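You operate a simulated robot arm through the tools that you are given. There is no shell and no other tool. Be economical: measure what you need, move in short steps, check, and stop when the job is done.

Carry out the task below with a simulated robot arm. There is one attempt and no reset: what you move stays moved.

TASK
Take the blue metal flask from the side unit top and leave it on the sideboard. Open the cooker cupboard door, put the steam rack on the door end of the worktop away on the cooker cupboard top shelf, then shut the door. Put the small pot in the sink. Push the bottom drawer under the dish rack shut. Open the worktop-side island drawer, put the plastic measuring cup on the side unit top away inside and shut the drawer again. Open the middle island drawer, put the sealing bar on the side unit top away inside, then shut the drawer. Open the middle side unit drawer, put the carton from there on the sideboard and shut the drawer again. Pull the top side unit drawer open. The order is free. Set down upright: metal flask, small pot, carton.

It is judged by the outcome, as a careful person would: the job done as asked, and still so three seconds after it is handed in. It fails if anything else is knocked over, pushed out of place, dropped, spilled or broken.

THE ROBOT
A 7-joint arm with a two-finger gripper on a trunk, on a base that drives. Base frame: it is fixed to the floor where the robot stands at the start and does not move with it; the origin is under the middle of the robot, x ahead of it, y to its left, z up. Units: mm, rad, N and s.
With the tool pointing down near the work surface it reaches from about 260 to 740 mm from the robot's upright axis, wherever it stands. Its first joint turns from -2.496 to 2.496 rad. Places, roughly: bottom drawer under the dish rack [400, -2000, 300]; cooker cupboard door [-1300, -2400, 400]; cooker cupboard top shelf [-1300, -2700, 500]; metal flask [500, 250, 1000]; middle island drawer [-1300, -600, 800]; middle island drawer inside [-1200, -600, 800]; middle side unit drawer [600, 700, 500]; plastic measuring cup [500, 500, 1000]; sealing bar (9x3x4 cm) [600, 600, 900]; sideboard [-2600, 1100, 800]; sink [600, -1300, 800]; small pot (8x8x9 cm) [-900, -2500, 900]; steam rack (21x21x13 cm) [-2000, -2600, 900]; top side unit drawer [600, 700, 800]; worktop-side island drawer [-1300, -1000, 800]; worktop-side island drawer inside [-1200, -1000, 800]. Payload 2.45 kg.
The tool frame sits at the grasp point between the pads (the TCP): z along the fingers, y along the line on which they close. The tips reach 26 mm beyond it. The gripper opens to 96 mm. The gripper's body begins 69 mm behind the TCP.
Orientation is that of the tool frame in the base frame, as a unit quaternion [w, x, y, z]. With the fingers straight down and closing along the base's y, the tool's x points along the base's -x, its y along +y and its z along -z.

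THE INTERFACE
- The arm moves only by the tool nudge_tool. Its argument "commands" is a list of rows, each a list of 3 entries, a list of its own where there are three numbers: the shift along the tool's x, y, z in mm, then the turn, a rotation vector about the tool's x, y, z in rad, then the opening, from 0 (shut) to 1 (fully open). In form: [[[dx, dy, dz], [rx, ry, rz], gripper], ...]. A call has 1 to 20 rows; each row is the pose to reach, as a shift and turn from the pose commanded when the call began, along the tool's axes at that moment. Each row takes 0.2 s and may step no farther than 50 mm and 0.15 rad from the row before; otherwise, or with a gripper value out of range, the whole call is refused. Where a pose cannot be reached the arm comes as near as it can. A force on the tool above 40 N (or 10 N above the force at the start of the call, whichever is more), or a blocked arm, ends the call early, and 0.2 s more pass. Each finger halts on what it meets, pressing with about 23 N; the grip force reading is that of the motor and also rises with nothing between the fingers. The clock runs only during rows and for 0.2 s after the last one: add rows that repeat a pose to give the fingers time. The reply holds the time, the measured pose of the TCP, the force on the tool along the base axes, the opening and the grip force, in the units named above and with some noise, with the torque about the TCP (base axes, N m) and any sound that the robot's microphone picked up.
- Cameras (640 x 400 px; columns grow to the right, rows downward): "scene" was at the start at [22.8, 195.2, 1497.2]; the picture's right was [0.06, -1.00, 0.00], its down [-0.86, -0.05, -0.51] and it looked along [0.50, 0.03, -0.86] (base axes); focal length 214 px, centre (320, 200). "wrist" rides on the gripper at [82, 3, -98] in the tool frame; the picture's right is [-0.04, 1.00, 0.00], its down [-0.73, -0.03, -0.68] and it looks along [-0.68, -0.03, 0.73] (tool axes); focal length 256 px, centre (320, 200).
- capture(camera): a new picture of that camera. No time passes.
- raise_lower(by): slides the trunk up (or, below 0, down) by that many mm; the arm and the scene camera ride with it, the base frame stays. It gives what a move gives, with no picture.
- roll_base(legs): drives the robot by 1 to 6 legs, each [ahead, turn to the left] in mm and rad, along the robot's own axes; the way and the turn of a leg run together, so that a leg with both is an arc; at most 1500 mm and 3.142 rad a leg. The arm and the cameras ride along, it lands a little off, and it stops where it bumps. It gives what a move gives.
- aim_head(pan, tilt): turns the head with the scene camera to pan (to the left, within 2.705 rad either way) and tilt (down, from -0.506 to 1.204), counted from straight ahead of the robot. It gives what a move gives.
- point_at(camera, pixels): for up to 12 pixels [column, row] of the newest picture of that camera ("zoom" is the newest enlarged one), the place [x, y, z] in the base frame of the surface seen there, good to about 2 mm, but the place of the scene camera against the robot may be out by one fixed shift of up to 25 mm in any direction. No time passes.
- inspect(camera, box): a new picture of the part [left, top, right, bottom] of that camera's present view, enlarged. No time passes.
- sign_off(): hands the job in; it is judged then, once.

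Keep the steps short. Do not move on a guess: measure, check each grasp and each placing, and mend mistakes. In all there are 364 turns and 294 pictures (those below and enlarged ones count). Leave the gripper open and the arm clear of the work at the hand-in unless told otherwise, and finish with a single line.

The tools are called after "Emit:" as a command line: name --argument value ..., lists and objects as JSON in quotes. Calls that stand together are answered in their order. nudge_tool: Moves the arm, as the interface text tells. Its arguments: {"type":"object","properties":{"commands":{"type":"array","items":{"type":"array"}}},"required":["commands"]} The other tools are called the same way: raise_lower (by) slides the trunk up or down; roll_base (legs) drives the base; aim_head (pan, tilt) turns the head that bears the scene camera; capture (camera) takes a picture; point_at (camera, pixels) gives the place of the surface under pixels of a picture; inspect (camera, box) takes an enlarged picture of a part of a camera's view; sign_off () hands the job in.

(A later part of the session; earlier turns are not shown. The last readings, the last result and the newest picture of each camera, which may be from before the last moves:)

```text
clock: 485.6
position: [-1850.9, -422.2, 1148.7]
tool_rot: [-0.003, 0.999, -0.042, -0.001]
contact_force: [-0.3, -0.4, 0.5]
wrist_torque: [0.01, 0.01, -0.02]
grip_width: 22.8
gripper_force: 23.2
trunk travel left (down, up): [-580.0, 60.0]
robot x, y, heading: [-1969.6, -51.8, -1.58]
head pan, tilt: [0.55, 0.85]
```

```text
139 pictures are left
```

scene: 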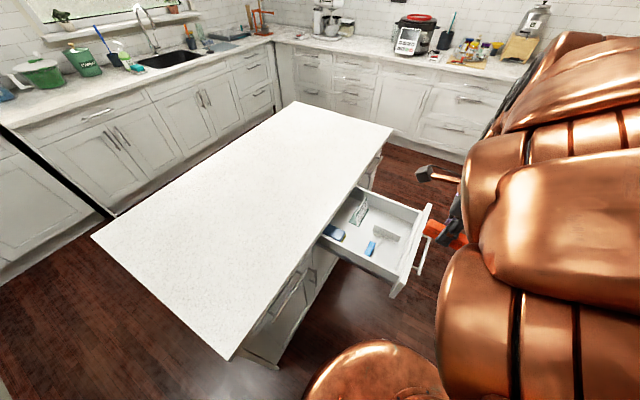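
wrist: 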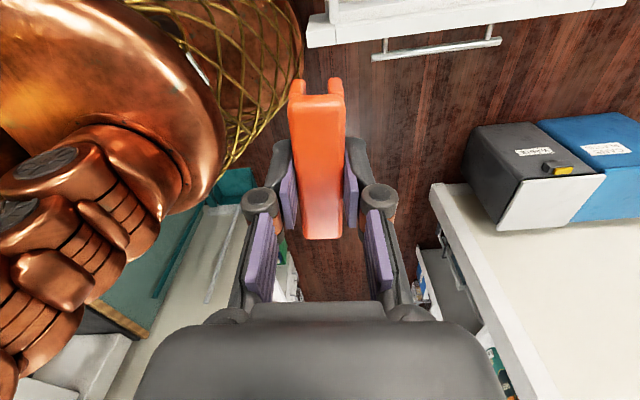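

Emit:
inspect --camera "scene" --box '[310, 170, 450, 310]'

Emit:
point_at --camera "zoom" --pixels '[[290, 190], [400, 215], [330, 295], [270, 245], [340, 185], [240, 220], [130, 210], [380, 130], [500, 110], [390, 330], [430, 180], [320, 215]]'

```text
2.86 times, centred on (380, 240) of scene
```

zoom: 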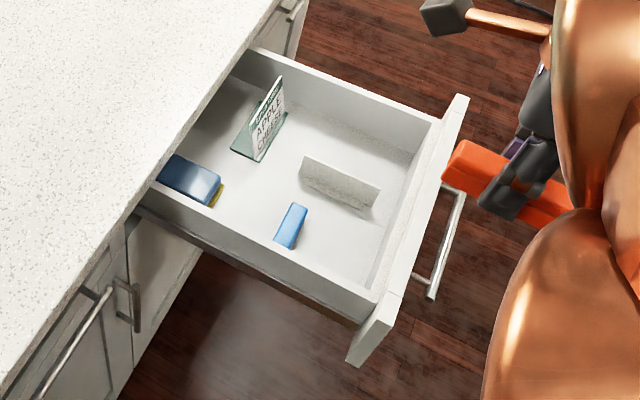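

```text
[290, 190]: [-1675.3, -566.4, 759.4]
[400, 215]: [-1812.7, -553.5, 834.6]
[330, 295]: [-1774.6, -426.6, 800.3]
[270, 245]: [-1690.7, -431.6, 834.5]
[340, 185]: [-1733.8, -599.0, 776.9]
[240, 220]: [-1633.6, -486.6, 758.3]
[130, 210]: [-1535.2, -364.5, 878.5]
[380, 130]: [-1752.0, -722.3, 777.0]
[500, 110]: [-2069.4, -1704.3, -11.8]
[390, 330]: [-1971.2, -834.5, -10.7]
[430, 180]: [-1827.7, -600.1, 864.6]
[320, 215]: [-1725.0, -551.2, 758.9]
```

Emit:
point_at --camera "zoom" --pixels '[[300, 160], [378, 190], [372, 212], [292, 205], [305, 207], [280, 245], [375, 280], [385, 240], [410, 170], [345, 150], [310, 130], [345, 265]]'

```text
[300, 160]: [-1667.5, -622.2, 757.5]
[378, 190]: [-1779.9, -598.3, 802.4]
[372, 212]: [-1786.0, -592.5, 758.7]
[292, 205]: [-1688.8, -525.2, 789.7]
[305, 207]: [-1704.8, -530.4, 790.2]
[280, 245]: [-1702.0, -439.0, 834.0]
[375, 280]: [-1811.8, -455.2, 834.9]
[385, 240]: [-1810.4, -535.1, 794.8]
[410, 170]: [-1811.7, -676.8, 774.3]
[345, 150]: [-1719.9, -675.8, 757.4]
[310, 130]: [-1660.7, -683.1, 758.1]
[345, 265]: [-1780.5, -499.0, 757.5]
```

There is a free strip behind the grey stand, along the far side wall, at about (-1745, -669) with the floor at about 772. I'll move the bar above it.

Emit:
raise_lower --by -80

Emit:
nudge_tool --commands '[[[18, 34, 14], [0, 0, 0], 0], [[36, 68, 28], [0, 0, 0], 0], [[54, 102, 42], [0, 0, 0], 0], [[71, 136, 56], [0, 0, 0], 0], [[89, 170, 70], [0, 0, 0], 0], [[107, 205, 84], [0, 0, 0], 0], [[125, 239, 98], [0, 0, 0], 0]]'

Emit:
capture --camera "scene"

Emit:
inspect --camera "scene" --box '[310, 170, 450, 310]'

Emit:
capture --camera "wrist"

```text
clock: 486.8
position: [-1849.4, -422.2, 1068.5]
tool_rot: [-0.002, 0.999, -0.042, 0.0]
contact_force: [-0.4, 0.1, -0.4]
wrist_torque: [-0.02, 0.01, 0.04]
grip_width: 23.1
gripper_force: 22.2
trunk travel left (down, up): [-500.0, 140.0]
robot x, y, heading: [-1967.4, -57.5, -1.584]
head pan, tilt: [0.55, 0.85]
```

```text
clock: 488.4
position: [-1744.4, -668.4, 969.1]
tool_rot: [-0.003, 0.999, -0.041, -0.001]
contact_force: [0.4, 1.0, -0.3]
wrist_torque: [-0.05, 0.01, 0.01]
grip_width: 22.9
gripper_force: 22.5
trunk travel left (down, up): [-500.0, 140.0]
robot x, y, heading: [-1969.3, -52.6, -1.582]
head pan, tilt: [0.55, 0.85]
```

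```text
137 pictures are left
```

scene: 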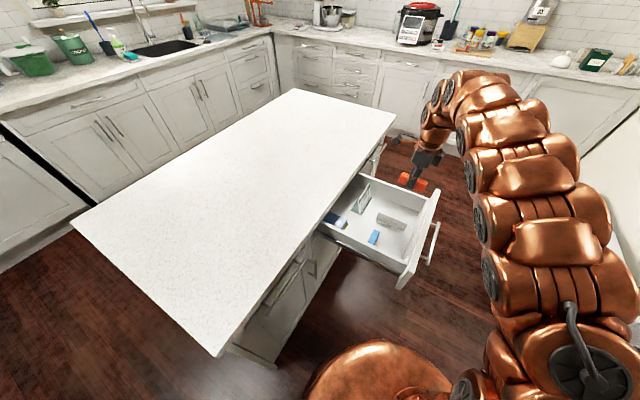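

```text
2.86 times, centred on (380, 240) of scene
```

zoom: 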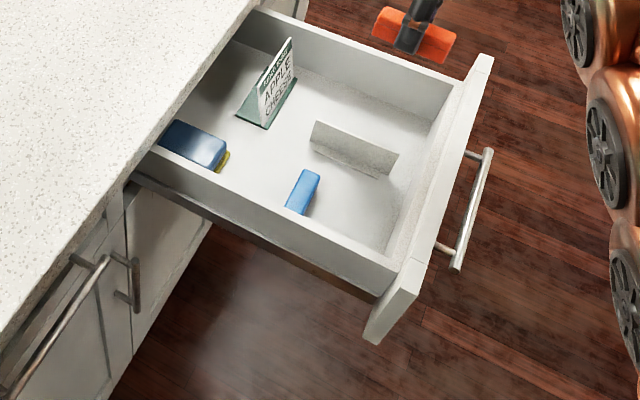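

```text
135 pictures are left
```

wrist: 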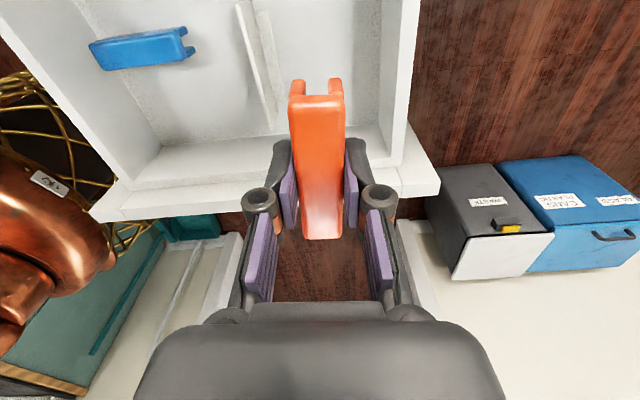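

Emit:
point_at --camera "wrist" --pixels '[[255, 60], [270, 125], [240, 20], [375, 60], [390, 40], [385, 110], [270, 160], [300, 145], [360, 100], [200, 165], [380, 150]]'

```text
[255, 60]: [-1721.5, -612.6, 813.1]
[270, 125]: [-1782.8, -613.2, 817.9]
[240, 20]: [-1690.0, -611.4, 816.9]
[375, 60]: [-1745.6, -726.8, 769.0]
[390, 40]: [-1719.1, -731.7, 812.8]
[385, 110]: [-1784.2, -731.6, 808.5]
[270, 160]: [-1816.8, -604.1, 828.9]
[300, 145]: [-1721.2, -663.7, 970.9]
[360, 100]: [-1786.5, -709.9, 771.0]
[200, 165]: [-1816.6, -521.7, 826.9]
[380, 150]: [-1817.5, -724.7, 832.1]
```

The gap is y≈-635…-731 with the floor at 770, so I'll aim for y=-682. Lowering now.

Emit:
nudge_tool --commands '[[[0, 13, 40], [0, 0, 0], 0], [[0, 13, 80], [0, 0, 0], 0], [[0, 13, 120], [0, 0, 0], 0], [[0, 13, 155], [0, 0, 0], 0]]'

Emit:
capture --camera "wrist"

```text
clock: 489.4
position: [-1745.6, -683.6, 816.1]
tool_rot: [-0.001, 0.999, -0.04, 0.0]
contact_force: [-0.2, 0.1, -0.8]
wrist_torque: [-0.01, 0.01, 0.01]
grip_width: 22.8
gripper_force: 22.9
trunk travel left (down, up): [-500.0, 140.0]
robot x, y, heading: [-1970.3, -51.8, -1.579]
head pan, tilt: [0.55, 0.85]
```

```text
134 pictures are left
```

wrist: 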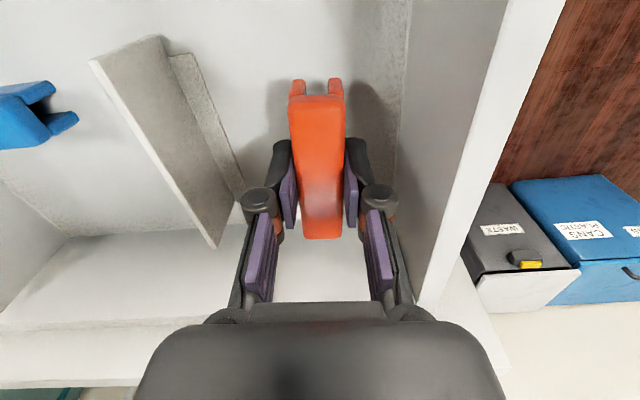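

Clear on both sides. I'll lower to contact.

Emit:
nudge_tool --commands '[[[0, 0, 6], [0, 0, 0], 0], [[0, 0, 11], [0, 0, 0], 0], [[0, 0, 15], [0, 0, 0], 0], [[0, 0, 18], [0, 0, 0], 0]]'

```text
clock: 490.4
position: [-1746.0, -681.3, 798.6]
tool_rot: [-0.001, 0.999, -0.04, 0.0]
contact_force: [-0.4, 2.9, 18.8]
wrist_torque: [0.08, 0.0, 0.03]
grip_width: 22.7
gripper_force: 22.3
trunk travel left (down, up): [-500.0, 140.0]
robot x, y, heading: [-1970.8, -51.5, -1.579]
head pan, tilt: [0.55, 0.85]
```

It touches the floor of the drawer. I'll open slightly and rise.

Emit:
nudge_tool --commands '[[[0, 0, -2], [0, 0, 0], 0.4], [[0, 0, -2], [0, 0, 0], 0.42], [[0, 0, -2], [0, 0, 0], 0.42], [[0, 0, -30], [0, 0, 0], 0.42], [[0, 0, -70], [0, 0, 0], 0.42], [[0, 0, -115], [0, 0, 0], 0.42], [[0, 0, -160], [0, 0, 0], 0.42]]'

Emit:
capture --camera "wrist"

```text
clock: 492.0
position: [-1741.8, -682.2, 956.7]
tool_rot: [-0.002, 0.999, -0.04, -0.001]
contact_force: [0.0, -0.3, 0.2]
wrist_torque: [-0.01, 0.02, 0.0]
grip_width: 40.4
gripper_force: 0.0
trunk travel left (down, up): [-500.0, 140.0]
robot x, y, heading: [-1970.4, -56.1, -1.577]
head pan, tilt: [0.55, 0.85]
```

```text
133 pictures are left
```

wrist: 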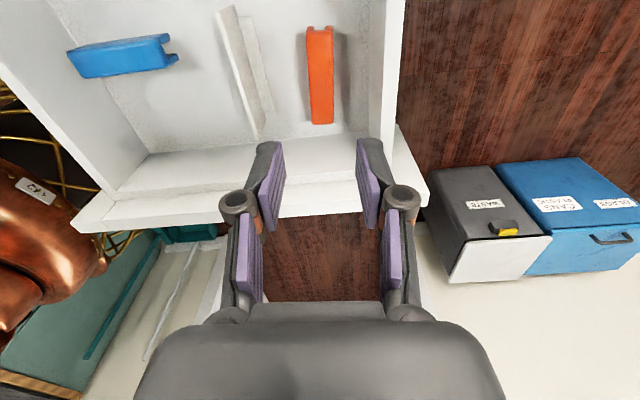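

The bar is inside. Now to shut this drawer, I'll move west of its front and turn the tool to point east.

Emit:
nudge_tool --commands '[[[-18, -5, -3], [0, 0.131, 0], 0.2], [[-36, -11, -6], [0, 0.262, 0], 0], [[-54, -16, -9], [0, 0.393, 0], 0], [[-72, -22, -12], [0, 0.524, 0], 0], [[-90, -27, -15], [0, 0.655, 0], 0], [[-108, -32, -18], [0, 0.785, 0], 0], [[-126, -38, -21], [0, 0.916, 0], 0], [[-144, -43, -24], [0, 1.047, 0], 0], [[-162, -49, -27], [0, 1.178, 0], 0], [[-180, -54, -30], [0, 1.309, 0], 0], [[-198, -60, -30], [0, 1.44, 0], 0], [[-214, -65, -30], [0, 1.571, 0], 0]]'

Emit:
capture --camera "wrist"

```text
clock: 494.6
position: [-1954.3, -599.5, 986.1]
tool_rot: [0.027, 0.706, -0.03, 0.707]
contact_force: [-0.3, -0.6, 0.2]
wrist_torque: [0.02, 0.04, -0.03]
grip_width: 0.1
gripper_force: 22.6
trunk travel left (down, up): [-500.0, 140.0]
robot x, y, heading: [-1964.7, -52.0, -1.576]
head pan, tilt: [0.55, 0.85]
```

```text
132 pictures are left
```

wrist: 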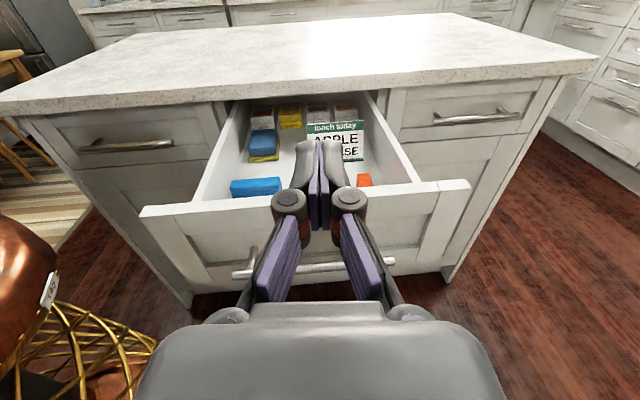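

Emit:
point_at --camera "wrist" --pixels '[[300, 265], [380, 262], [180, 215], [200, 275], [420, 200], [430, 250], [405, 285], [300, 310], [250, 120]]'

Emit:
raise_lower --by -222

Emit:
capture --camera "wrist"

```text
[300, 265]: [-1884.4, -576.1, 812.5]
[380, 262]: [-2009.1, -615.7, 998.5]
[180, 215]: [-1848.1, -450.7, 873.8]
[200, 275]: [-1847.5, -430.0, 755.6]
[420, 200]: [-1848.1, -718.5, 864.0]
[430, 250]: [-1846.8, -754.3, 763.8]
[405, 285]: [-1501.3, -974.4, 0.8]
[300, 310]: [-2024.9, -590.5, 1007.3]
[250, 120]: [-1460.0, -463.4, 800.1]
```

```text
clock: 496.9
position: [-1954.9, -600.0, 762.9]
tool_rot: [0.027, 0.707, -0.03, 0.706]
contact_force: [0.4, -0.4, -0.7]
wrist_torque: [0.06, -0.02, -0.01]
grip_width: 0.0
gripper_force: 23.1
trunk travel left (down, up): [-278.0, 362.0]
robot x, y, heading: [-1970.5, -53.4, -1.577]
head pan, tilt: [0.55, 0.85]
```

```text
131 pictures are left
```

wrist: 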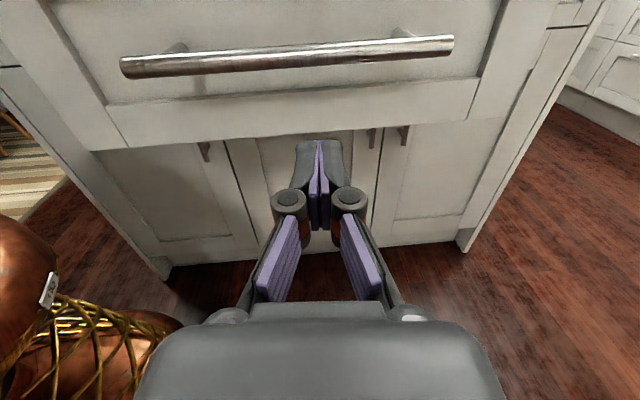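

Emit:
point_at --camera "wrist" --pixels '[[250, 110], [250, 125], [250, 133], [400, 112], [400, 98], [250, 60]]'

```text
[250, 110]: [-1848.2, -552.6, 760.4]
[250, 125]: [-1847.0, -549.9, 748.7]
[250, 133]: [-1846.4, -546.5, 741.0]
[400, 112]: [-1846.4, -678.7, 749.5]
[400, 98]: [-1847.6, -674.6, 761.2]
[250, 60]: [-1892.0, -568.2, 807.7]
```

The tip faces the lower frame below the handle. I'll push east.

Emit:
nudge_tool --commands '[[[0, -3, 40], [0, 0, 0], 0], [[0, -6, 75], [0, 0, 0], 0], [[0, -8, 105], [0, 0, 0], 0], [[0, -11, 140], [0, 0, 0], 0], [[0, -14, 175], [0, 0, 0], 0], [[0, -17, 210], [0, 0, 0], 0], [[0, -20, 245], [0, 0, 0], 0], [[0, -22, 280], [0, 0, 0], 0], [[0, -25, 315], [0, 0, 0], 0], [[0, -28, 350], [0, 0, 0], 0], [[0, -30, 380], [0, 0, 0], 0], [[0, -32, 400], [0, 0, 0], 0], [[0, -33, 412], [0, 0, 0], 0], [[0, -34, 424], [0, 0, 0], 0], [[0, -35, 436], [0, 0, 0], 0]]'

Emit:
capture --camera "wrist"

```text
clock: 499.9
position: [-1535.7, -600.5, 765.2]
tool_rot: [0.028, 0.707, -0.031, 0.706]
contact_force: [-20.6, 11.5, 3.6]
wrist_torque: [-0.01, -0.12, 0.41]
grip_width: 0.0
gripper_force: 23.0
trunk travel left (down, up): [-278.0, 362.0]
robot x, y, heading: [-1968.7, -49.8, -1.581]
head pan, tilt: [0.55, 0.85]
stopped in row 14: the force on the tool passed its limit at 63 N (the readings are from after the stop); the commanded pose is now the measured one
```

```text
130 pictures are left
```

wrist: 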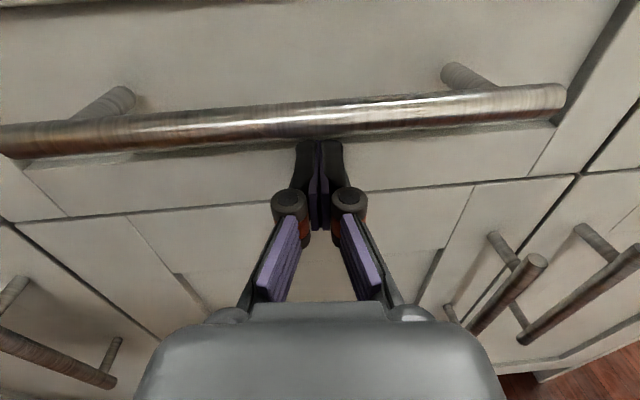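

Emit:
point_at --camera "wrist" --pixels '[[250, 185], [400, 180], [250, 225], [430, 210], [560, 200], [20, 240], [530, 170], [600, 140]]'

```text
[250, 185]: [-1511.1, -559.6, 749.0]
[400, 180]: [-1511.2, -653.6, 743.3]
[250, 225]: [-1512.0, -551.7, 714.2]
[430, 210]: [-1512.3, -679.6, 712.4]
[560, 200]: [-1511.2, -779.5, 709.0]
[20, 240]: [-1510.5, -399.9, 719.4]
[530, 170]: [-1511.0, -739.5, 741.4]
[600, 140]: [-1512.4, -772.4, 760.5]
```

The drawer is flush and shut. Next I'll open the worktop-side drawer, backing off, rotating the gripper to close vertically, and driving 390 mm south.

Emit:
nudge_tool --commands '[[[0, 0, -40], [0, 0, 0], 0], [[0, 0, -80], [0, 0, -0.14], 0.3], [[0, 0, -110], [0, 0, -0.28], 0.6], [[5, 0, -110], [0, 0, -0.42], 0.6], [[10, 0, -110], [0, 0, -0.56], 0.6], [[15, 0, -110], [0, 0, -0.7], 0.6], [[20, 0, -110], [0, 0, -0.84], 0.6], [[25, 0, -110], [0, 0, -0.98], 0.6], [[30, 0, -110], [0, 0, -1.12], 0.6], [[35, 0, -110], [0, 0, -1.26], 0.6], [[40, 0, -110], [0, 0, -1.4], 0.6], [[42, 0, -110], [0, 0, -1.54], 0.6], [[42, 0, -110], [0, 0, -1.571], 0.6]]'

Emit:
roll_base --legs '[[390, 0]]'

Emit:
capture --camera "wrist"

```text
clock: 502.7
position: [-1644.8, -590.9, 805.5]
tool_rot: [0.519, 0.521, 0.479, 0.479]
contact_force: [-0.8, 0.1, 1.1]
wrist_torque: [0.03, -0.01, -0.01]
grip_width: 57.6
gripper_force: 0.0
trunk travel left (down, up): [-278.0, 362.0]
robot x, y, heading: [-1969.1, -54.7, -1.579]
head pan, tilt: [0.55, 0.85]
```

```text
clock: 505.1
position: [-1645.7, -976.7, 806.7]
tool_rot: [0.519, 0.52, 0.48, 0.48]
contact_force: [-0.9, 0.3, -0.1]
wrist_torque: [-0.02, 0.03, -0.01]
grip_width: 57.6
gripper_force: 0.0
trunk travel left (down, up): [-278.0, 362.0]
robot x, y, heading: [-1974.0, -440.1, -1.578]
head pan, tilt: [0.55, 0.85]
```

```text
129 pictures are left
```

wrist: 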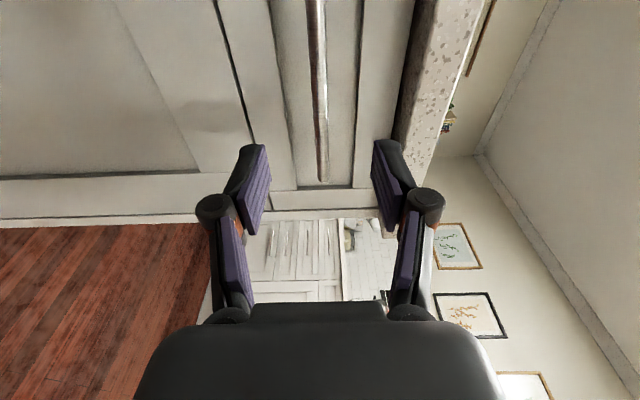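

Emit:
point_at --camera "wrist" --pixels '[[318, 60], [323, 170], [316, 5], [290, 100], [345, 100], [300, 200]]'

```text
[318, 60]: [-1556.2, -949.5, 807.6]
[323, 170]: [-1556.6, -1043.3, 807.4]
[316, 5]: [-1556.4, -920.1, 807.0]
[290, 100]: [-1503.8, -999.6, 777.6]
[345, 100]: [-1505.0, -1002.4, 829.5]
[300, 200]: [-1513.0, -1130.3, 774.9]
```

The handle is at z=807. I'll go forward 92 mm, close, and pull out 300 mm.

Emit:
nudge_tool --commands '[[[0, 0, 45], [0, 0, 0], 0.6], [[0, 0, 92], [0, 0, 0], 0.6], [[0, 0, 92], [0, 0, 0], 0], [[0, 0, 92], [0, 0, 0], 0], [[0, 0, 92], [0, 0, 0], 0], [[0, 0, 92], [0, 0, 0], 0], [[0, 0, 92], [0, 0, 0], 0]]'

Emit:
nudge_tool --commands '[[[1.6, 0, -20], [0, 0, 0], 0], [[3.6, 0, -45], [0, 0, 0], 0], [[6, 0, -75], [0, 0, 0], 0], [[8.4, 0, -105], [0, 0, 0], 0], [[10.8, 0, -135], [0, 0, 0], 0], [[13, 0, -165], [0, 0, 0], 0], [[15.6, 0, -195], [0, 0, 0], 0], [[18, 0, -225], [0, 0, 0], 0], [[20.4, 0, -255], [0, 0, 0], 0], [[23, 0, -285], [0, 0, 0], 0], [[24, 0, -310], [0, 0, 0], 0]]'

Emit:
capture --camera "scene"

```text
clock: 506.7
position: [-1554.3, -983.6, 805.6]
tool_rot: [0.518, 0.521, 0.479, 0.481]
contact_force: [1.1, -1.3, 3.6]
wrist_torque: [-0.92, 0.01, 0.12]
grip_width: 10.3
gripper_force: 37.6
trunk travel left (down, up): [-278.0, 362.0]
robot x, y, heading: [-1972.7, -438.9, -1.578]
head pan, tilt: [0.55, 0.85]
```

```text
clock: 509.1
position: [-1860.5, -936.7, 805.5]
tool_rot: [0.517, 0.521, 0.48, 0.481]
contact_force: [0.0, -26.6, -10.4]
wrist_torque: [-0.95, 0.03, -0.71]
grip_width: 10.4
gripper_force: 37.8
trunk travel left (down, up): [-278.0, 362.0]
robot x, y, heading: [-1971.6, -435.7, -1.573]
head pan, tilt: [0.55, 0.85]
```

```text
128 pictures are left
```

scene: 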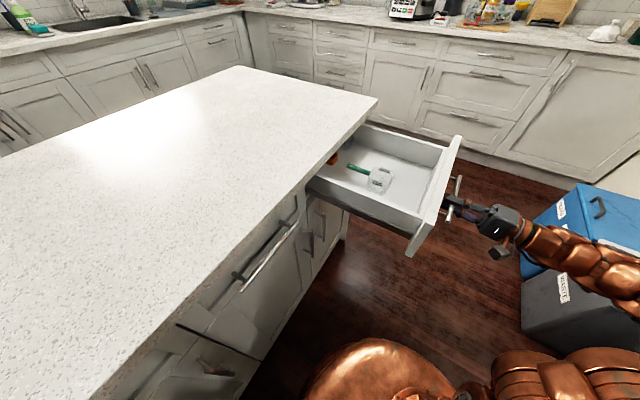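

The drawer is open about 306 mm, with another measuring cup inside and space in front. I'll release, back off and go for the plastic measuring cup.

Emit:
nudge_tool --commands '[[[0, 0, 0], [0, 0, 0], 0.5], [[0, 0, 0], [0, 0, 0], 0.6], [[0, 0, 0], [0, 0, 0], 0.6], [[0, 0, -40], [0, 0, 0], 0.6], [[0, 0, -80], [0, 0, 0], 0.6], [[14, 0, -80], [0.143, 0, 0], 0.6], [[28, 0, -80], [0.286, 0, 0], 0.6], [[42, 0, -80], [0.429, 0, 0], 0.8], [[57, 0, -80], [0.571, 0, 0], 1], [[71, 0, -80], [0.714, 0, 0], 1], [[85, 0, -80], [0.857, 0, 0], 1], [[100, 0, -80], [1.0, 0, 0], 1], [[114, 0, -80], [1.143, 0, 0], 1], [[128, 0, -80], [1.286, 0, 0], 1], [[142, 0, -80], [1.428, 0, 0], 1], [[150, 0, -80], [1.571, 0, 0], 1]]'

Emit:
raise_lower --by 290

Emit:
inspect --camera "scene" --box '[290, 110, 470, 270]'

```text
clock: 512.5
position: [-1928.2, -777.8, 807.4]
tool_rot: [-0.004, 0.735, 0.678, 0.0]
contact_force: [-0.5, 0.4, 0.5]
wrist_torque: [0.02, -0.02, 0.01]
grip_width: 96.0
gripper_force: 0.1
trunk travel left (down, up): [-278.0, 362.0]
robot x, y, heading: [-1973.5, -436.9, -1.575]
head pan, tilt: [0.55, 0.85]
```

```text
clock: 515.4
position: [-1928.3, -778.2, 1098.0]
tool_rot: [-0.003, 0.734, 0.679, 0.001]
contact_force: [-0.4, 0.1, 0.1]
wrist_torque: [0.02, -0.01, -0.02]
grip_width: 95.8
gripper_force: 0.1
trunk travel left (down, up): [-568.0, 72.0]
robot x, y, heading: [-1974.8, -439.5, -1.578]
head pan, tilt: [0.55, 0.85]
```

```text
2.50 times, centred on (380, 190) of scene
```

zoom: 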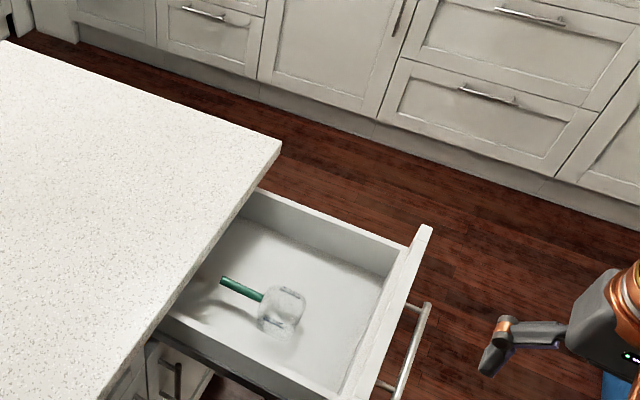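

Emit:
point_at --camera "zoom" --pixels '[[345, 290], [320, 250], [380, 300], [280, 310], [300, 330], [270, 230], [395, 250], [350, 370], [262, 205], [225, 283]]'

Emit:
roll_base --legs '[[-900, 0], [0, 1.53], [1050, 0]]'

```text
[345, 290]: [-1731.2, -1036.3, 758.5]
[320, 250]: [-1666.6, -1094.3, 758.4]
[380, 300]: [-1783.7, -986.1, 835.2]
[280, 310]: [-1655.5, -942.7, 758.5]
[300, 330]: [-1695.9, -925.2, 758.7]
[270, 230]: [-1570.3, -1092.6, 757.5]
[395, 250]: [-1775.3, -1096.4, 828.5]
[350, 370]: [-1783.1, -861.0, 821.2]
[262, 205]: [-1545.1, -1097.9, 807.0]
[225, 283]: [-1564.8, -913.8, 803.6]
```

```text
clock: 528.9
position: [-572.3, 485.4, 1099.1]
tool_rot: [-0.003, 0.035, 0.999, -0.002]
contact_force: [0.0, -0.1, 1.3]
wrist_torque: [-0.01, 0.02, -0.02]
grip_width: 96.1
gripper_force: 0.0
trunk travel left (down, up): [-568.0, 72.0]
robot x, y, heading: [-909.8, 441.3, -0.003]
head pan, tilt: [0.55, 0.85]
```

Now to the side unit for the measuring cup.

Emit:
roll_base --legs '[[885, 0]]'

Emit:
capture --camera "wrist"

Emit:
inspect --camera "wrist" --box '[200, 100, 440, 300]'

```text
clock: 533.6
position: [312.1, 482.8, 1097.0]
tool_rot: [-0.003, 0.038, 0.999, -0.002]
contact_force: [0.6, -1.1, -0.9]
wrist_torque: [-0.01, 0.03, -0.01]
grip_width: 95.8
gripper_force: 0.0
trunk travel left (down, up): [-568.0, 72.0]
robot x, y, heading: [-32.3, 440.5, -0.004]
head pan, tilt: [0.55, 0.85]
```

```text
126 pictures are left
```

wrist: 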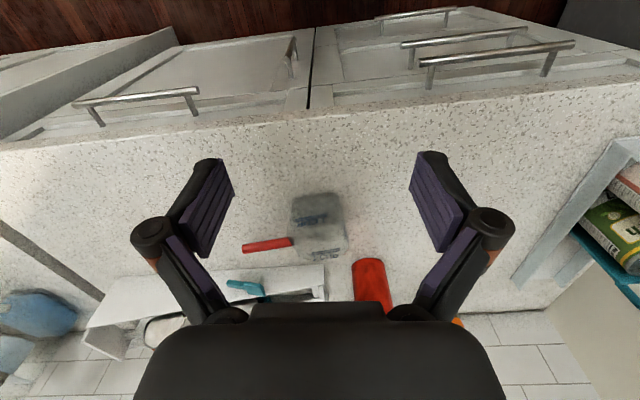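

```text
2.00 times, centred on (320, 200) of wrist
```

zoom: 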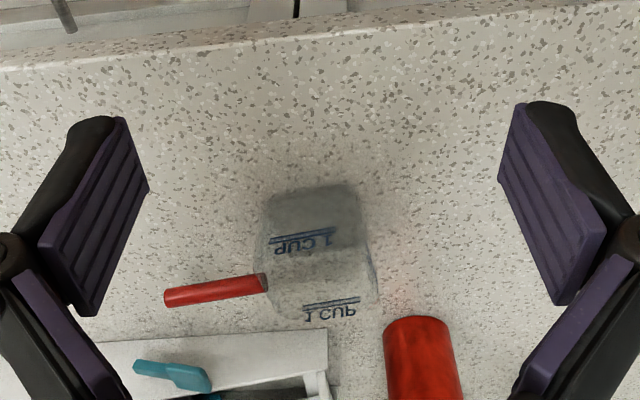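

Emit:
point_at --camera "zoom" --pixels '[[172, 298], [262, 282], [215, 290], [300, 245], [330, 305], [280, 205], [355, 200], [370, 270], [290, 300], [270, 230], [345, 315], [320, 190]]'

```text
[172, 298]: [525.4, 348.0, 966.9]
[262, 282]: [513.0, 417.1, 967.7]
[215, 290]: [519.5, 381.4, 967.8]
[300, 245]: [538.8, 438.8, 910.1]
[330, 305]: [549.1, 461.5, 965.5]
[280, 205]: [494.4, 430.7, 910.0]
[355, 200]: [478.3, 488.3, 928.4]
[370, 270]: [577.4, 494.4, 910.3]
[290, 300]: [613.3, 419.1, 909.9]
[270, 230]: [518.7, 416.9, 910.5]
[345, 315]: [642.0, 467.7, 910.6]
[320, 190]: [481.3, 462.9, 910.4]
```

I'll get a closer look at the cup before grasping.

Emit:
nudge_tool --commands '[[[-30, -10, 10], [0, 0, 0], 1], [[-60, -20, 20], [0, 0, 0], 1], [[-85, -30, 30], [0, 0, 0], 1]]'

Emit:
capture --camera "wrist"

Emit:
inspect --camera "wrist" --box '[220, 110, 400, 260]'

```text
clock: 534.4
position: [394.2, 445.7, 1068.5]
tool_rot: [-0.002, 0.038, 0.999, -0.001]
contact_force: [-0.1, -0.2, 0.3]
wrist_torque: [0.0, -0.03, 0.0]
grip_width: 95.9
gripper_force: 0.0
trunk travel left (down, up): [-568.0, 72.0]
robot x, y, heading: [-29.7, 440.3, -0.001]
head pan, tilt: [0.55, 0.85]
```

```text
124 pictures are left
```

wrist: 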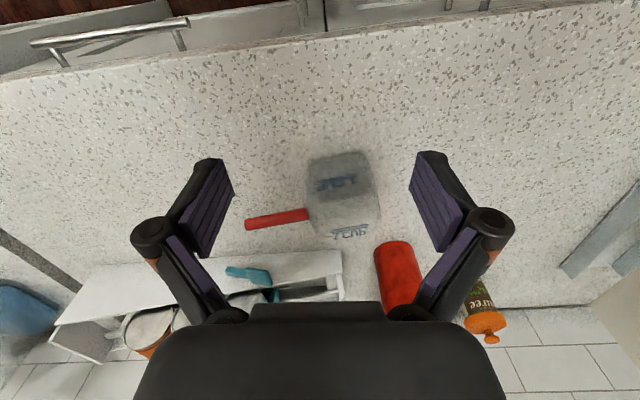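

```text
2.67 times, centred on (310, 185) of wrist
```

zoom: 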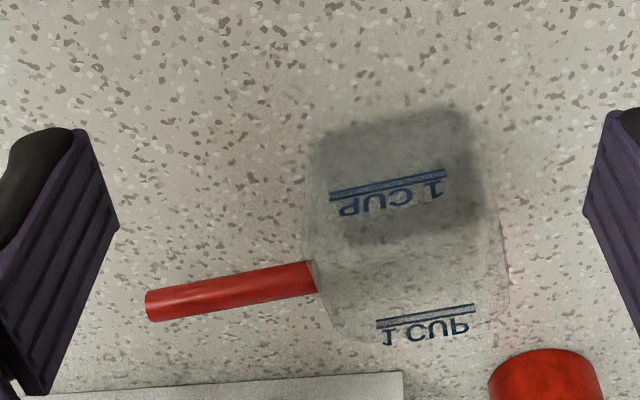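

Emit:
point_at --camera "zoom" --pixels '[[335, 197], [442, 176], [380, 325], [472, 308], [155, 310], [310, 275], [320, 145], [470, 115], [495, 200], [505, 290], [350, 335], [310, 220]]'

```text
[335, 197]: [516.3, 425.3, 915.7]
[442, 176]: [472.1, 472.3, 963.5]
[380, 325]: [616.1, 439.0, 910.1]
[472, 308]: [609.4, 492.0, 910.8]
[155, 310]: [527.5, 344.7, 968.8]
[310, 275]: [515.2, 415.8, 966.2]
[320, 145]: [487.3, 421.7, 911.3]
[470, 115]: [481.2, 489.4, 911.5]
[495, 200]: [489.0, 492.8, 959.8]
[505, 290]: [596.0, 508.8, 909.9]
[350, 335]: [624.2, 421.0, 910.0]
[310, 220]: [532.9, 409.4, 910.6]
```

The cup is about 75 mm square, centred near (512, 456), turned about 10°, with its top at about 970. I'll rotate the gripper to close across its handle-free sides.

Emit:
nudge_tool --commands '[[[-12, 2, 0], [0, 0, 0.1325], 1], [[-23, 4, 0], [0, 0, 0.265], 1], [[-35, 6, 0], [0, 0, 0.3975], 1], [[-47, 8, 0], [0, 0, 0.53], 1], [[-58, 9.5, 0], [0, 0, 0.6625], 1], [[-70, 11, 0], [0, 0, 0.795], 1], [[-82, 13, 0], [0, 0, 0.9275], 1], [[-94, 15, 0], [0, 0, 1.06], 1], [[-105, 17, 0], [0, 0, 1.1925], 1], [[-117, 19, 0], [0, 0, 1.325], 1]]'

Emit:
capture --camera "wrist"

Emit:
inspect --camera "wrist" --box '[220, 40, 420, 240]'

```text
clock: 536.6
position: [512.7, 456.6, 1067.4]
tool_rot: [-0.001, 0.645, 0.764, -0.002]
contact_force: [-0.5, 0.4, 0.0]
wrist_torque: [0.0, 0.0, -0.02]
grip_width: 95.9
gripper_force: 0.0
trunk travel left (down, up): [-568.0, 72.0]
robot x, y, heading: [-28.1, 437.1, -0.008]
head pan, tilt: [0.55, 0.85]
```

```text
122 pictures are left
```

wrist: 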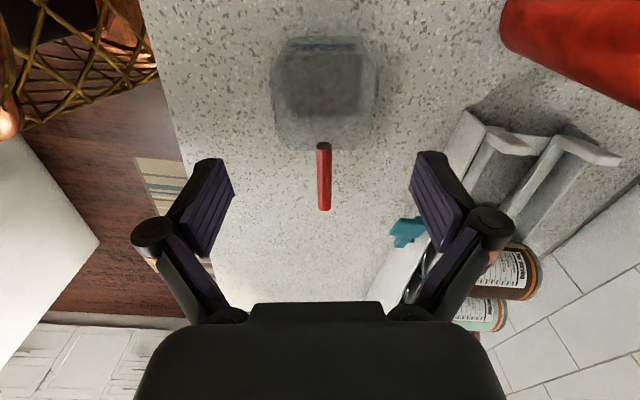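

```text
2.00 times, centred on (320, 140) of wrist
```

zoom: 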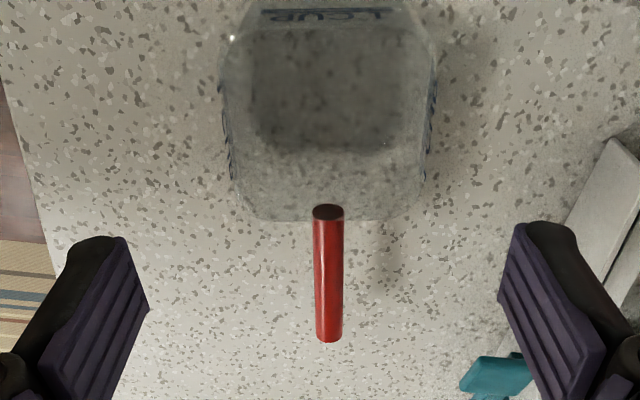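

Emit:
point_at --camera "zoom" --pixels '[[228, 165], [431, 120], [222, 90], [437, 80], [328, 214], [330, 14], [240, 200], [420, 190]]'

```text
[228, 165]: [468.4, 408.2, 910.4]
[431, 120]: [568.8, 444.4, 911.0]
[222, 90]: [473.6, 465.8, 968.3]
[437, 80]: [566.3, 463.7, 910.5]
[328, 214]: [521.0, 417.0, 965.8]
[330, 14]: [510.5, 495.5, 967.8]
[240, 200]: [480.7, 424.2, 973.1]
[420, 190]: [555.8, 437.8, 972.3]
```

The cup's rim is 80 mm wide, centred at (516, 456). I'll shift 3 mm, descend to z=946 and close.

Emit:
nudge_tool --commands '[[[0, 3.5, 40], [0, 0, 0], 1], [[0, 3.5, 80], [0, 0, 0], 1], [[0, 3.5, 110], [0, 0, 0], 1], [[0, 3.5, 121], [0, 0, 0], 1], [[0, 3.5, 121], [0, 0, 0], 0.5], [[0, 3.5, 121], [0, 0, 0], 0.5], [[0, 3.5, 121], [0, 0, 0], 0.5]]'

Emit:
capture --camera "wrist"

```text
clock: 538.2
position: [515.1, 457.3, 945.5]
tool_rot: [0.0, 0.644, 0.765, -0.003]
contact_force: [-0.3, -1.0, 2.2]
wrist_torque: [-0.04, -0.05, -0.06]
grip_width: 77.5
gripper_force: 23.1
trunk travel left (down, up): [-568.0, 72.0]
robot x, y, heading: [-32.7, 438.4, -0.003]
head pan, tilt: [0.55, 0.85]
```

```text
120 pictures are left
```

wrist: 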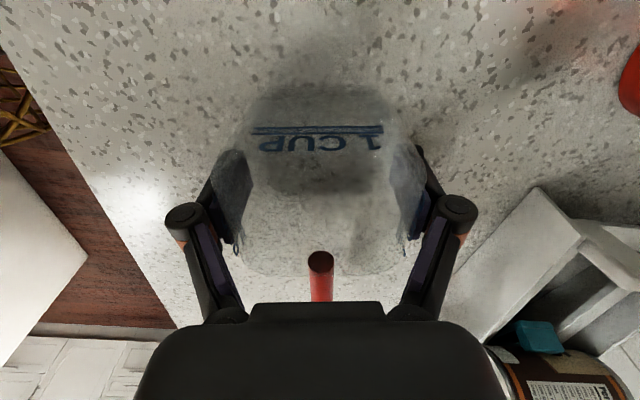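

Gripped. I'll lift and retract.

Emit:
nudge_tool --commands '[[[0, 0, -40], [0, 0, 0], 0.5], [[0, 0, -85], [0, 0, 0], 0.5], [[0, 0, -130], [0, 0, 0], 0.5], [[0, 0, -170], [0, 0, 0], 0.5], [[8, -45, -170], [0, 0, 0], 0.5], [[16, -90, -170], [0, 0, 0], 0.5], [[24, -135, -170], [0, 0, 0], 0.5], [[32, -180, -170], [0, 0, 0], 0.5]]'

Emit:
capture --camera "wrist"

```text
clock: 540.0
position: [330.1, 456.3, 1115.9]
tool_rot: [-0.002, 0.645, 0.764, -0.004]
contact_force: [0.7, -0.8, -0.7]
wrist_torque: [-0.01, 0.04, -0.02]
grip_width: 77.6
gripper_force: 22.6
trunk travel left (down, up): [-568.0, 72.0]
robot x, y, heading: [-27.5, 441.9, -0.003]
head pan, tilt: [0.55, 0.85]
```

```text
119 pictures are left
```

wrist: 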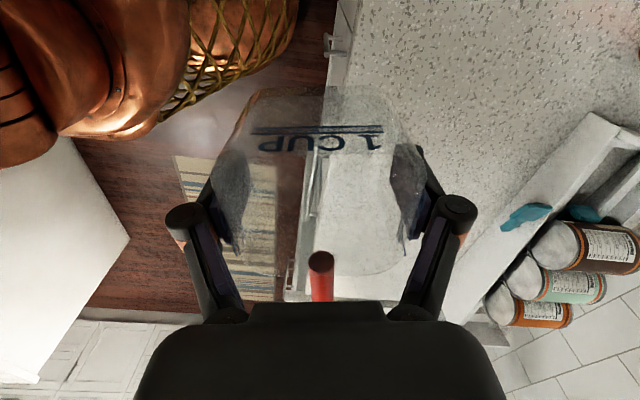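

Secure. I'll drive back to the island's west side.

Emit:
roll_base --legs '[[-885, 0], [-1050, 0], [0, -1.57], [840, 0]]'

Emit:
aim_head --pan 0.5 --tilt 0.85

Emit:
capture --camera "scene"

```text
clock: 557.6
position: [-1972.7, -765.1, 1117.0]
tool_rot: [-0.002, 0.998, 0.069, -0.001]
contact_force: [0.6, 1.3, -0.8]
wrist_torque: [-0.01, -0.04, 0.02]
grip_width: 77.3
gripper_force: 23.0
trunk travel left (down, up): [-568.0, 72.0]
robot x, y, heading: [-1978.8, -406.6, -1.607]
head pan, tilt: [0.55, 0.85]
```

```text
clock: 558.2
position: [-1973.0, -764.7, 1117.1]
tool_rot: [-0.002, 0.998, 0.07, -0.002]
contact_force: [-0.1, 0.0, -0.4]
wrist_torque: [0.0, 0.0, 0.0]
grip_width: 77.3
gripper_force: 22.9
trunk travel left (down, up): [-568.0, 72.0]
robot x, y, heading: [-1982.7, -404.2, -1.607]
head pan, tilt: [0.499, 0.85]
```

```text
118 pictures are left
```

scene: 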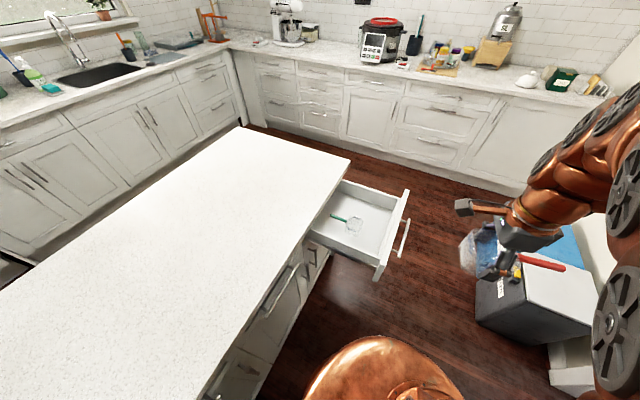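

I'll edge 60 mm closer and bring the cup above the open drawer.

Emit:
roll_base --legs '[[70, 0]]'

Emit:
nudge_tool --commands '[[[37, 10, 20], [0, 0, 0], 0.5], [[74, 20, 40], [0, 0, 0], 0.5], [[111, 30, 60], [0, 0, 0], 0.5], [[148, 40, 80], [0, 0, 0], 0.5], [[185, 60, 100], [0, 0, 0], 0.5], [[220, 90, 110], [0, 0, 0], 0.5], [[250, 125, 120], [0, 0, 0], 0.5]]'

Emit:
capture --camera "wrist"

Emit:
capture --camera "scene"

```text
clock: 559.2
position: [-1975.2, -835.4, 1115.9]
tool_rot: [-0.003, 0.998, 0.069, -0.001]
contact_force: [0.0, -0.8, -1.6]
wrist_torque: [-0.02, -0.05, -0.01]
grip_width: 77.3
gripper_force: 23.1
trunk travel left (down, up): [-568.0, 72.0]
robot x, y, heading: [-1985.8, -474.3, -1.597]
head pan, tilt: [0.499, 0.85]
```

```text
clock: 560.9
position: [-1709.1, -925.2, 996.8]
tool_rot: [-0.001, 0.998, 0.069, -0.001]
contact_force: [-0.4, 1.5, -0.5]
wrist_torque: [-0.03, -0.02, 0.05]
grip_width: 77.2
gripper_force: 23.2
trunk travel left (down, up): [-568.0, 72.0]
robot x, y, heading: [-1985.0, -477.7, -1.609]
head pan, tilt: [0.499, 0.85]
```

```text
117 pictures are left
```

wrist: 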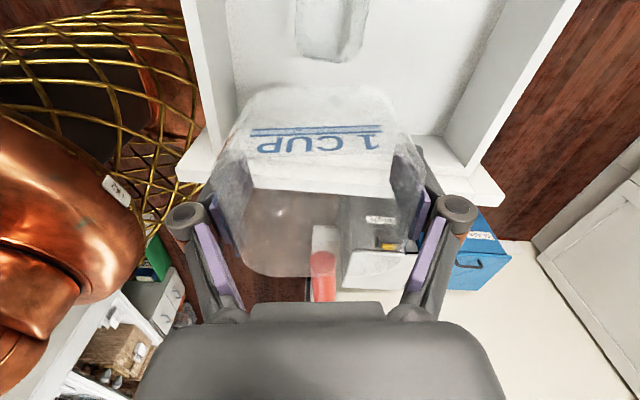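

```text
116 pictures are left
```

scene: 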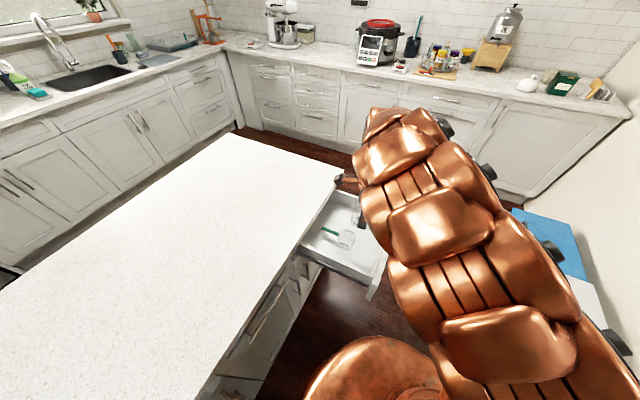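

Emit:
point_at --camera "wrist" --pixels '[[470, 110], [520, 50], [450, 140], [420, 80], [230, 80], [300, 20], [365, 20], [330, 60], [430, 160], [400, 40], [200, 150]]'

Emit:
inspect --camera "wrist" --box '[200, 0, 500, 180]'

```text
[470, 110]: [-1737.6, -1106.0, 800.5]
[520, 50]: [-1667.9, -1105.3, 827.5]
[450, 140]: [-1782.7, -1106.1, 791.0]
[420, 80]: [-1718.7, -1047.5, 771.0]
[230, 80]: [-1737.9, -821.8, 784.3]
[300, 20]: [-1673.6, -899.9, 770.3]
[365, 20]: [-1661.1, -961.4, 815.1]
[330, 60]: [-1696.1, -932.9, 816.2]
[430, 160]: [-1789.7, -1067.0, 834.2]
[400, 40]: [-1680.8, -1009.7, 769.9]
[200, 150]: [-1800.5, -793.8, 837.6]
```

```text
2.13 times, centred on (350, 90) of wrist
```

zoom: 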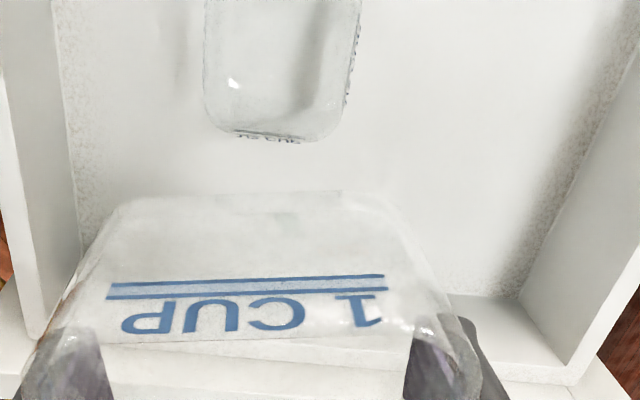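

The free space is y -970…-1106 with the floor at 770. I'll place the cup at (-1645, -1037), with its handle toward the drawer front. Moving above it first.

Emit:
nudge_tool --commands '[[[12, 30, 10], [0, 0, 0.035], 0.5], [[24, 60, 25], [0, 0, 0.07], 0.5], [[36, 90, 40], [0, 0, 0.105], 0.5], [[48, 120, 60], [0, 0, 0.14], 0.5], [[48, 120, 90], [0, 0, 0.14], 0.5]]'

Emit:
capture --camera "wrist"

```text
clock: 562.0
position: [-1647.1, -1038.4, 903.9]
tool_rot: [-0.003, 1.0, -0.001, -0.002]
contact_force: [-0.7, 0.1, -0.6]
wrist_torque: [-0.01, -0.04, -0.02]
grip_width: 77.5
gripper_force: 22.4
trunk travel left (down, up): [-568.0, 72.0]
robot x, y, heading: [-1983.4, -475.9, -1.609]
head pan, tilt: [0.499, 0.85]
```

```text
114 pictures are left
```

wrist: 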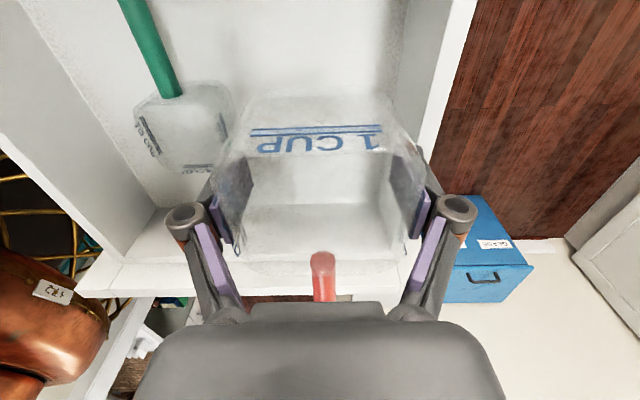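

Emit:
nudge_tool --commands '[[[-8, 0, 30], [0, 0, 0], 0.5], [[-8, 0, 60], [0, 0, 0], 0.5], [[-8, 0, 84], [0, 0, 0], 0.5]]'

Emit:
capture --camera "wrist"

```text
clock: 562.9
position: [-1653.9, -1037.7, 819.2]
tool_rot: [-0.001, 1.0, -0.001, 0.0]
contact_force: [0.3, -0.2, -0.8]
wrist_torque: [-0.02, -0.01, 0.0]
grip_width: 77.1
gripper_force: 23.0
trunk travel left (down, up): [-568.0, 72.0]
robot x, y, heading: [-1987.0, -475.6, -1.607]
head pan, tilt: [0.499, 0.85]
```

```text
113 pictures are left
```

wrist: 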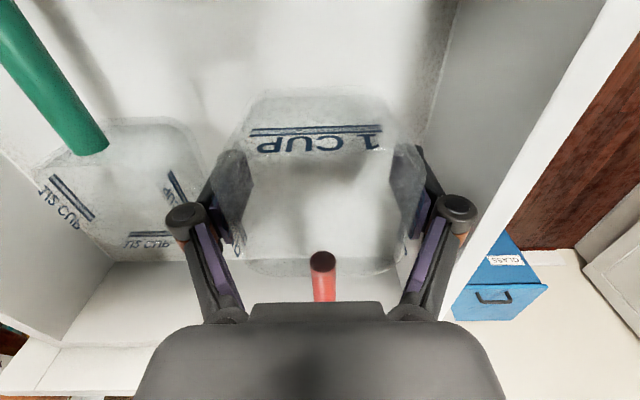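

Emit:
nudge_tool --commands '[[[0, 0, 6], [0, 0, 0], 0.5], [[0, 0, 11], [0, 0, 0], 0.5], [[0, 0, 14], [0, 0, 0], 0.5], [[0, 0, 16], [0, 0, 0], 0.5]]'

```text
clock: 563.9
position: [-1655.0, -1036.3, 805.8]
tool_rot: [-0.003, 1.0, -0.001, -0.001]
contact_force: [0.3, -1.2, -0.7]
wrist_torque: [0.02, 0.01, 0.02]
grip_width: 77.0
gripper_force: 23.0
trunk travel left (down, up): [-568.0, 72.0]
robot x, y, heading: [-1985.3, -477.6, -1.6]
head pan, tilt: [0.499, 0.85]
```

Emit:
nudge_tool --commands '[[[0, 0, 3], [0, 0, 0], 0.5], [[0, 0, 5], [0, 0, 0], 0.5]]'

```text
clock: 564.5
position: [-1655.4, -1036.6, 801.6]
tool_rot: [-0.002, 1.0, 0.0, 0.0]
contact_force: [1.3, -0.4, 13.5]
wrist_torque: [-0.02, -0.04, 0.01]
grip_width: 77.8
gripper_force: 23.3
trunk travel left (down, up): [-568.0, 72.0]
robot x, y, heading: [-1989.0, -475.7, -1.603]
head pan, tilt: [0.499, 0.85]
```

It's on the drawer floor. I'll release and rise.

Emit:
nudge_tool --commands '[[[0, 0, -2], [0, 0, 0], 0.92], [[0, 0, -2], [0, 0, 0], 0.95], [[0, 0, -2], [0, 0, 0], 0.95], [[0, 0, -30], [0, 0, 0], 0.95], [[0, 0, -70], [0, 0, 0], 0.95], [[0, 0, -115], [0, 0, 0], 0.95], [[0, 0, -160], [0, 0, 0], 0.95]]'

Emit:
capture --camera "wrist"

```text
clock: 566.0
position: [-1652.4, -1035.3, 959.8]
tool_rot: [-0.004, 1.0, -0.001, -0.002]
contact_force: [0.3, -0.2, 0.0]
wrist_torque: [0.04, 0.03, -0.03]
grip_width: 91.2
gripper_force: 0.1
trunk travel left (down, up): [-568.0, 72.0]
robot x, y, heading: [-1985.7, -472.0, -1.605]
head pan, tilt: [0.499, 0.85]
```

```text
112 pictures are left
```

wrist: 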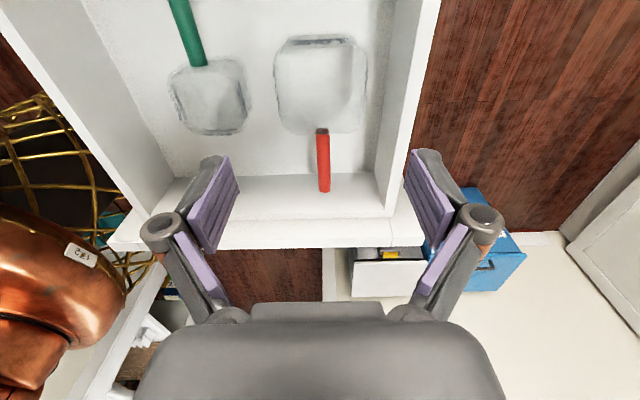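

The cup is in the drawer. Shutting it the same way: move west of the front and turn the tool to point east.

Emit:
nudge_tool --commands '[[[-24, -6, -3], [0, 0.131, 0], 0.5], [[-49, -12, -6], [0, 0.262, 0], 0.2], [[-73, -17, -9], [0, 0.393, 0], 0], [[-98, -23, -12], [0, 0.524, 0], 0], [[-122, -29, -15], [0, 0.655, 0], 0], [[-146, -35, -18], [0, 0.785, 0], 0], [[-171, -41, -21], [0, 0.916, 0], 0], [[-195, -47, -24], [0, 1.047, 0], 0], [[-220, -52, -27], [0, 1.178, 0], 0], [[-244, -58, -30], [0, 1.309, 0], 0], [[-268, -64, -30], [0, 1.44, 0], 0], [[-293, -70, -30], [0, 1.571, 0], 0]]'

Emit:
raise_lower --by -224

Emit:
capture --camera "wrist"

Emit:
point_at --camera "wrist" --pixels '[[250, 110], [250, 130], [400, 110], [250, 60], [380, 50]]'

```text
clock: 568.6
position: [-1947.1, -964.8, 991.9]
tool_rot: [-0.001, 0.707, -0.003, 0.707]
contact_force: [-0.1, 0.4, -0.2]
wrist_torque: [0.02, 0.02, -0.05]
grip_width: 0.4
gripper_force: 23.2
trunk travel left (down, up): [-568.0, 72.0]
robot x, y, heading: [-1986.8, -473.6, -1.605]
head pan, tilt: [0.499, 0.85]
```

```text
clock: 571.0
position: [-1946.1, -964.9, 767.5]
tool_rot: [-0.003, 0.708, -0.001, 0.706]
contact_force: [0.0, -0.7, -0.7]
wrist_torque: [0.04, -0.02, 0.0]
grip_width: 0.1
gripper_force: 23.1
trunk travel left (down, up): [-344.0, 296.0]
robot x, y, heading: [-1985.0, -474.0, -1.608]
head pan, tilt: [0.499, 0.85]
```

```text
111 pictures are left
```

wrist: 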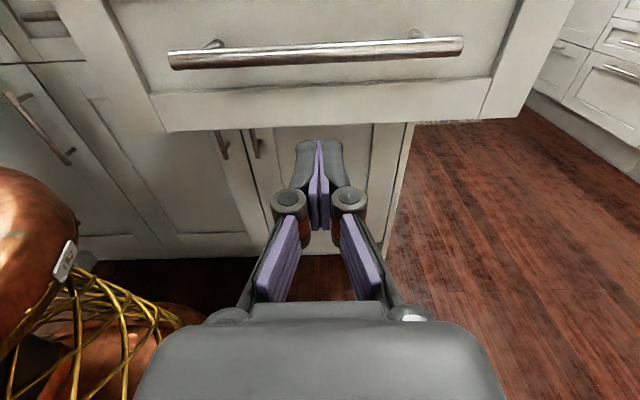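

```text
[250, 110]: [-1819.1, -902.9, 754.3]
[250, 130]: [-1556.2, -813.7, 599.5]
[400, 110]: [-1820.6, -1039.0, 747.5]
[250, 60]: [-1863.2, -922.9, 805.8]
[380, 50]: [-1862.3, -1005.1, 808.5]
```

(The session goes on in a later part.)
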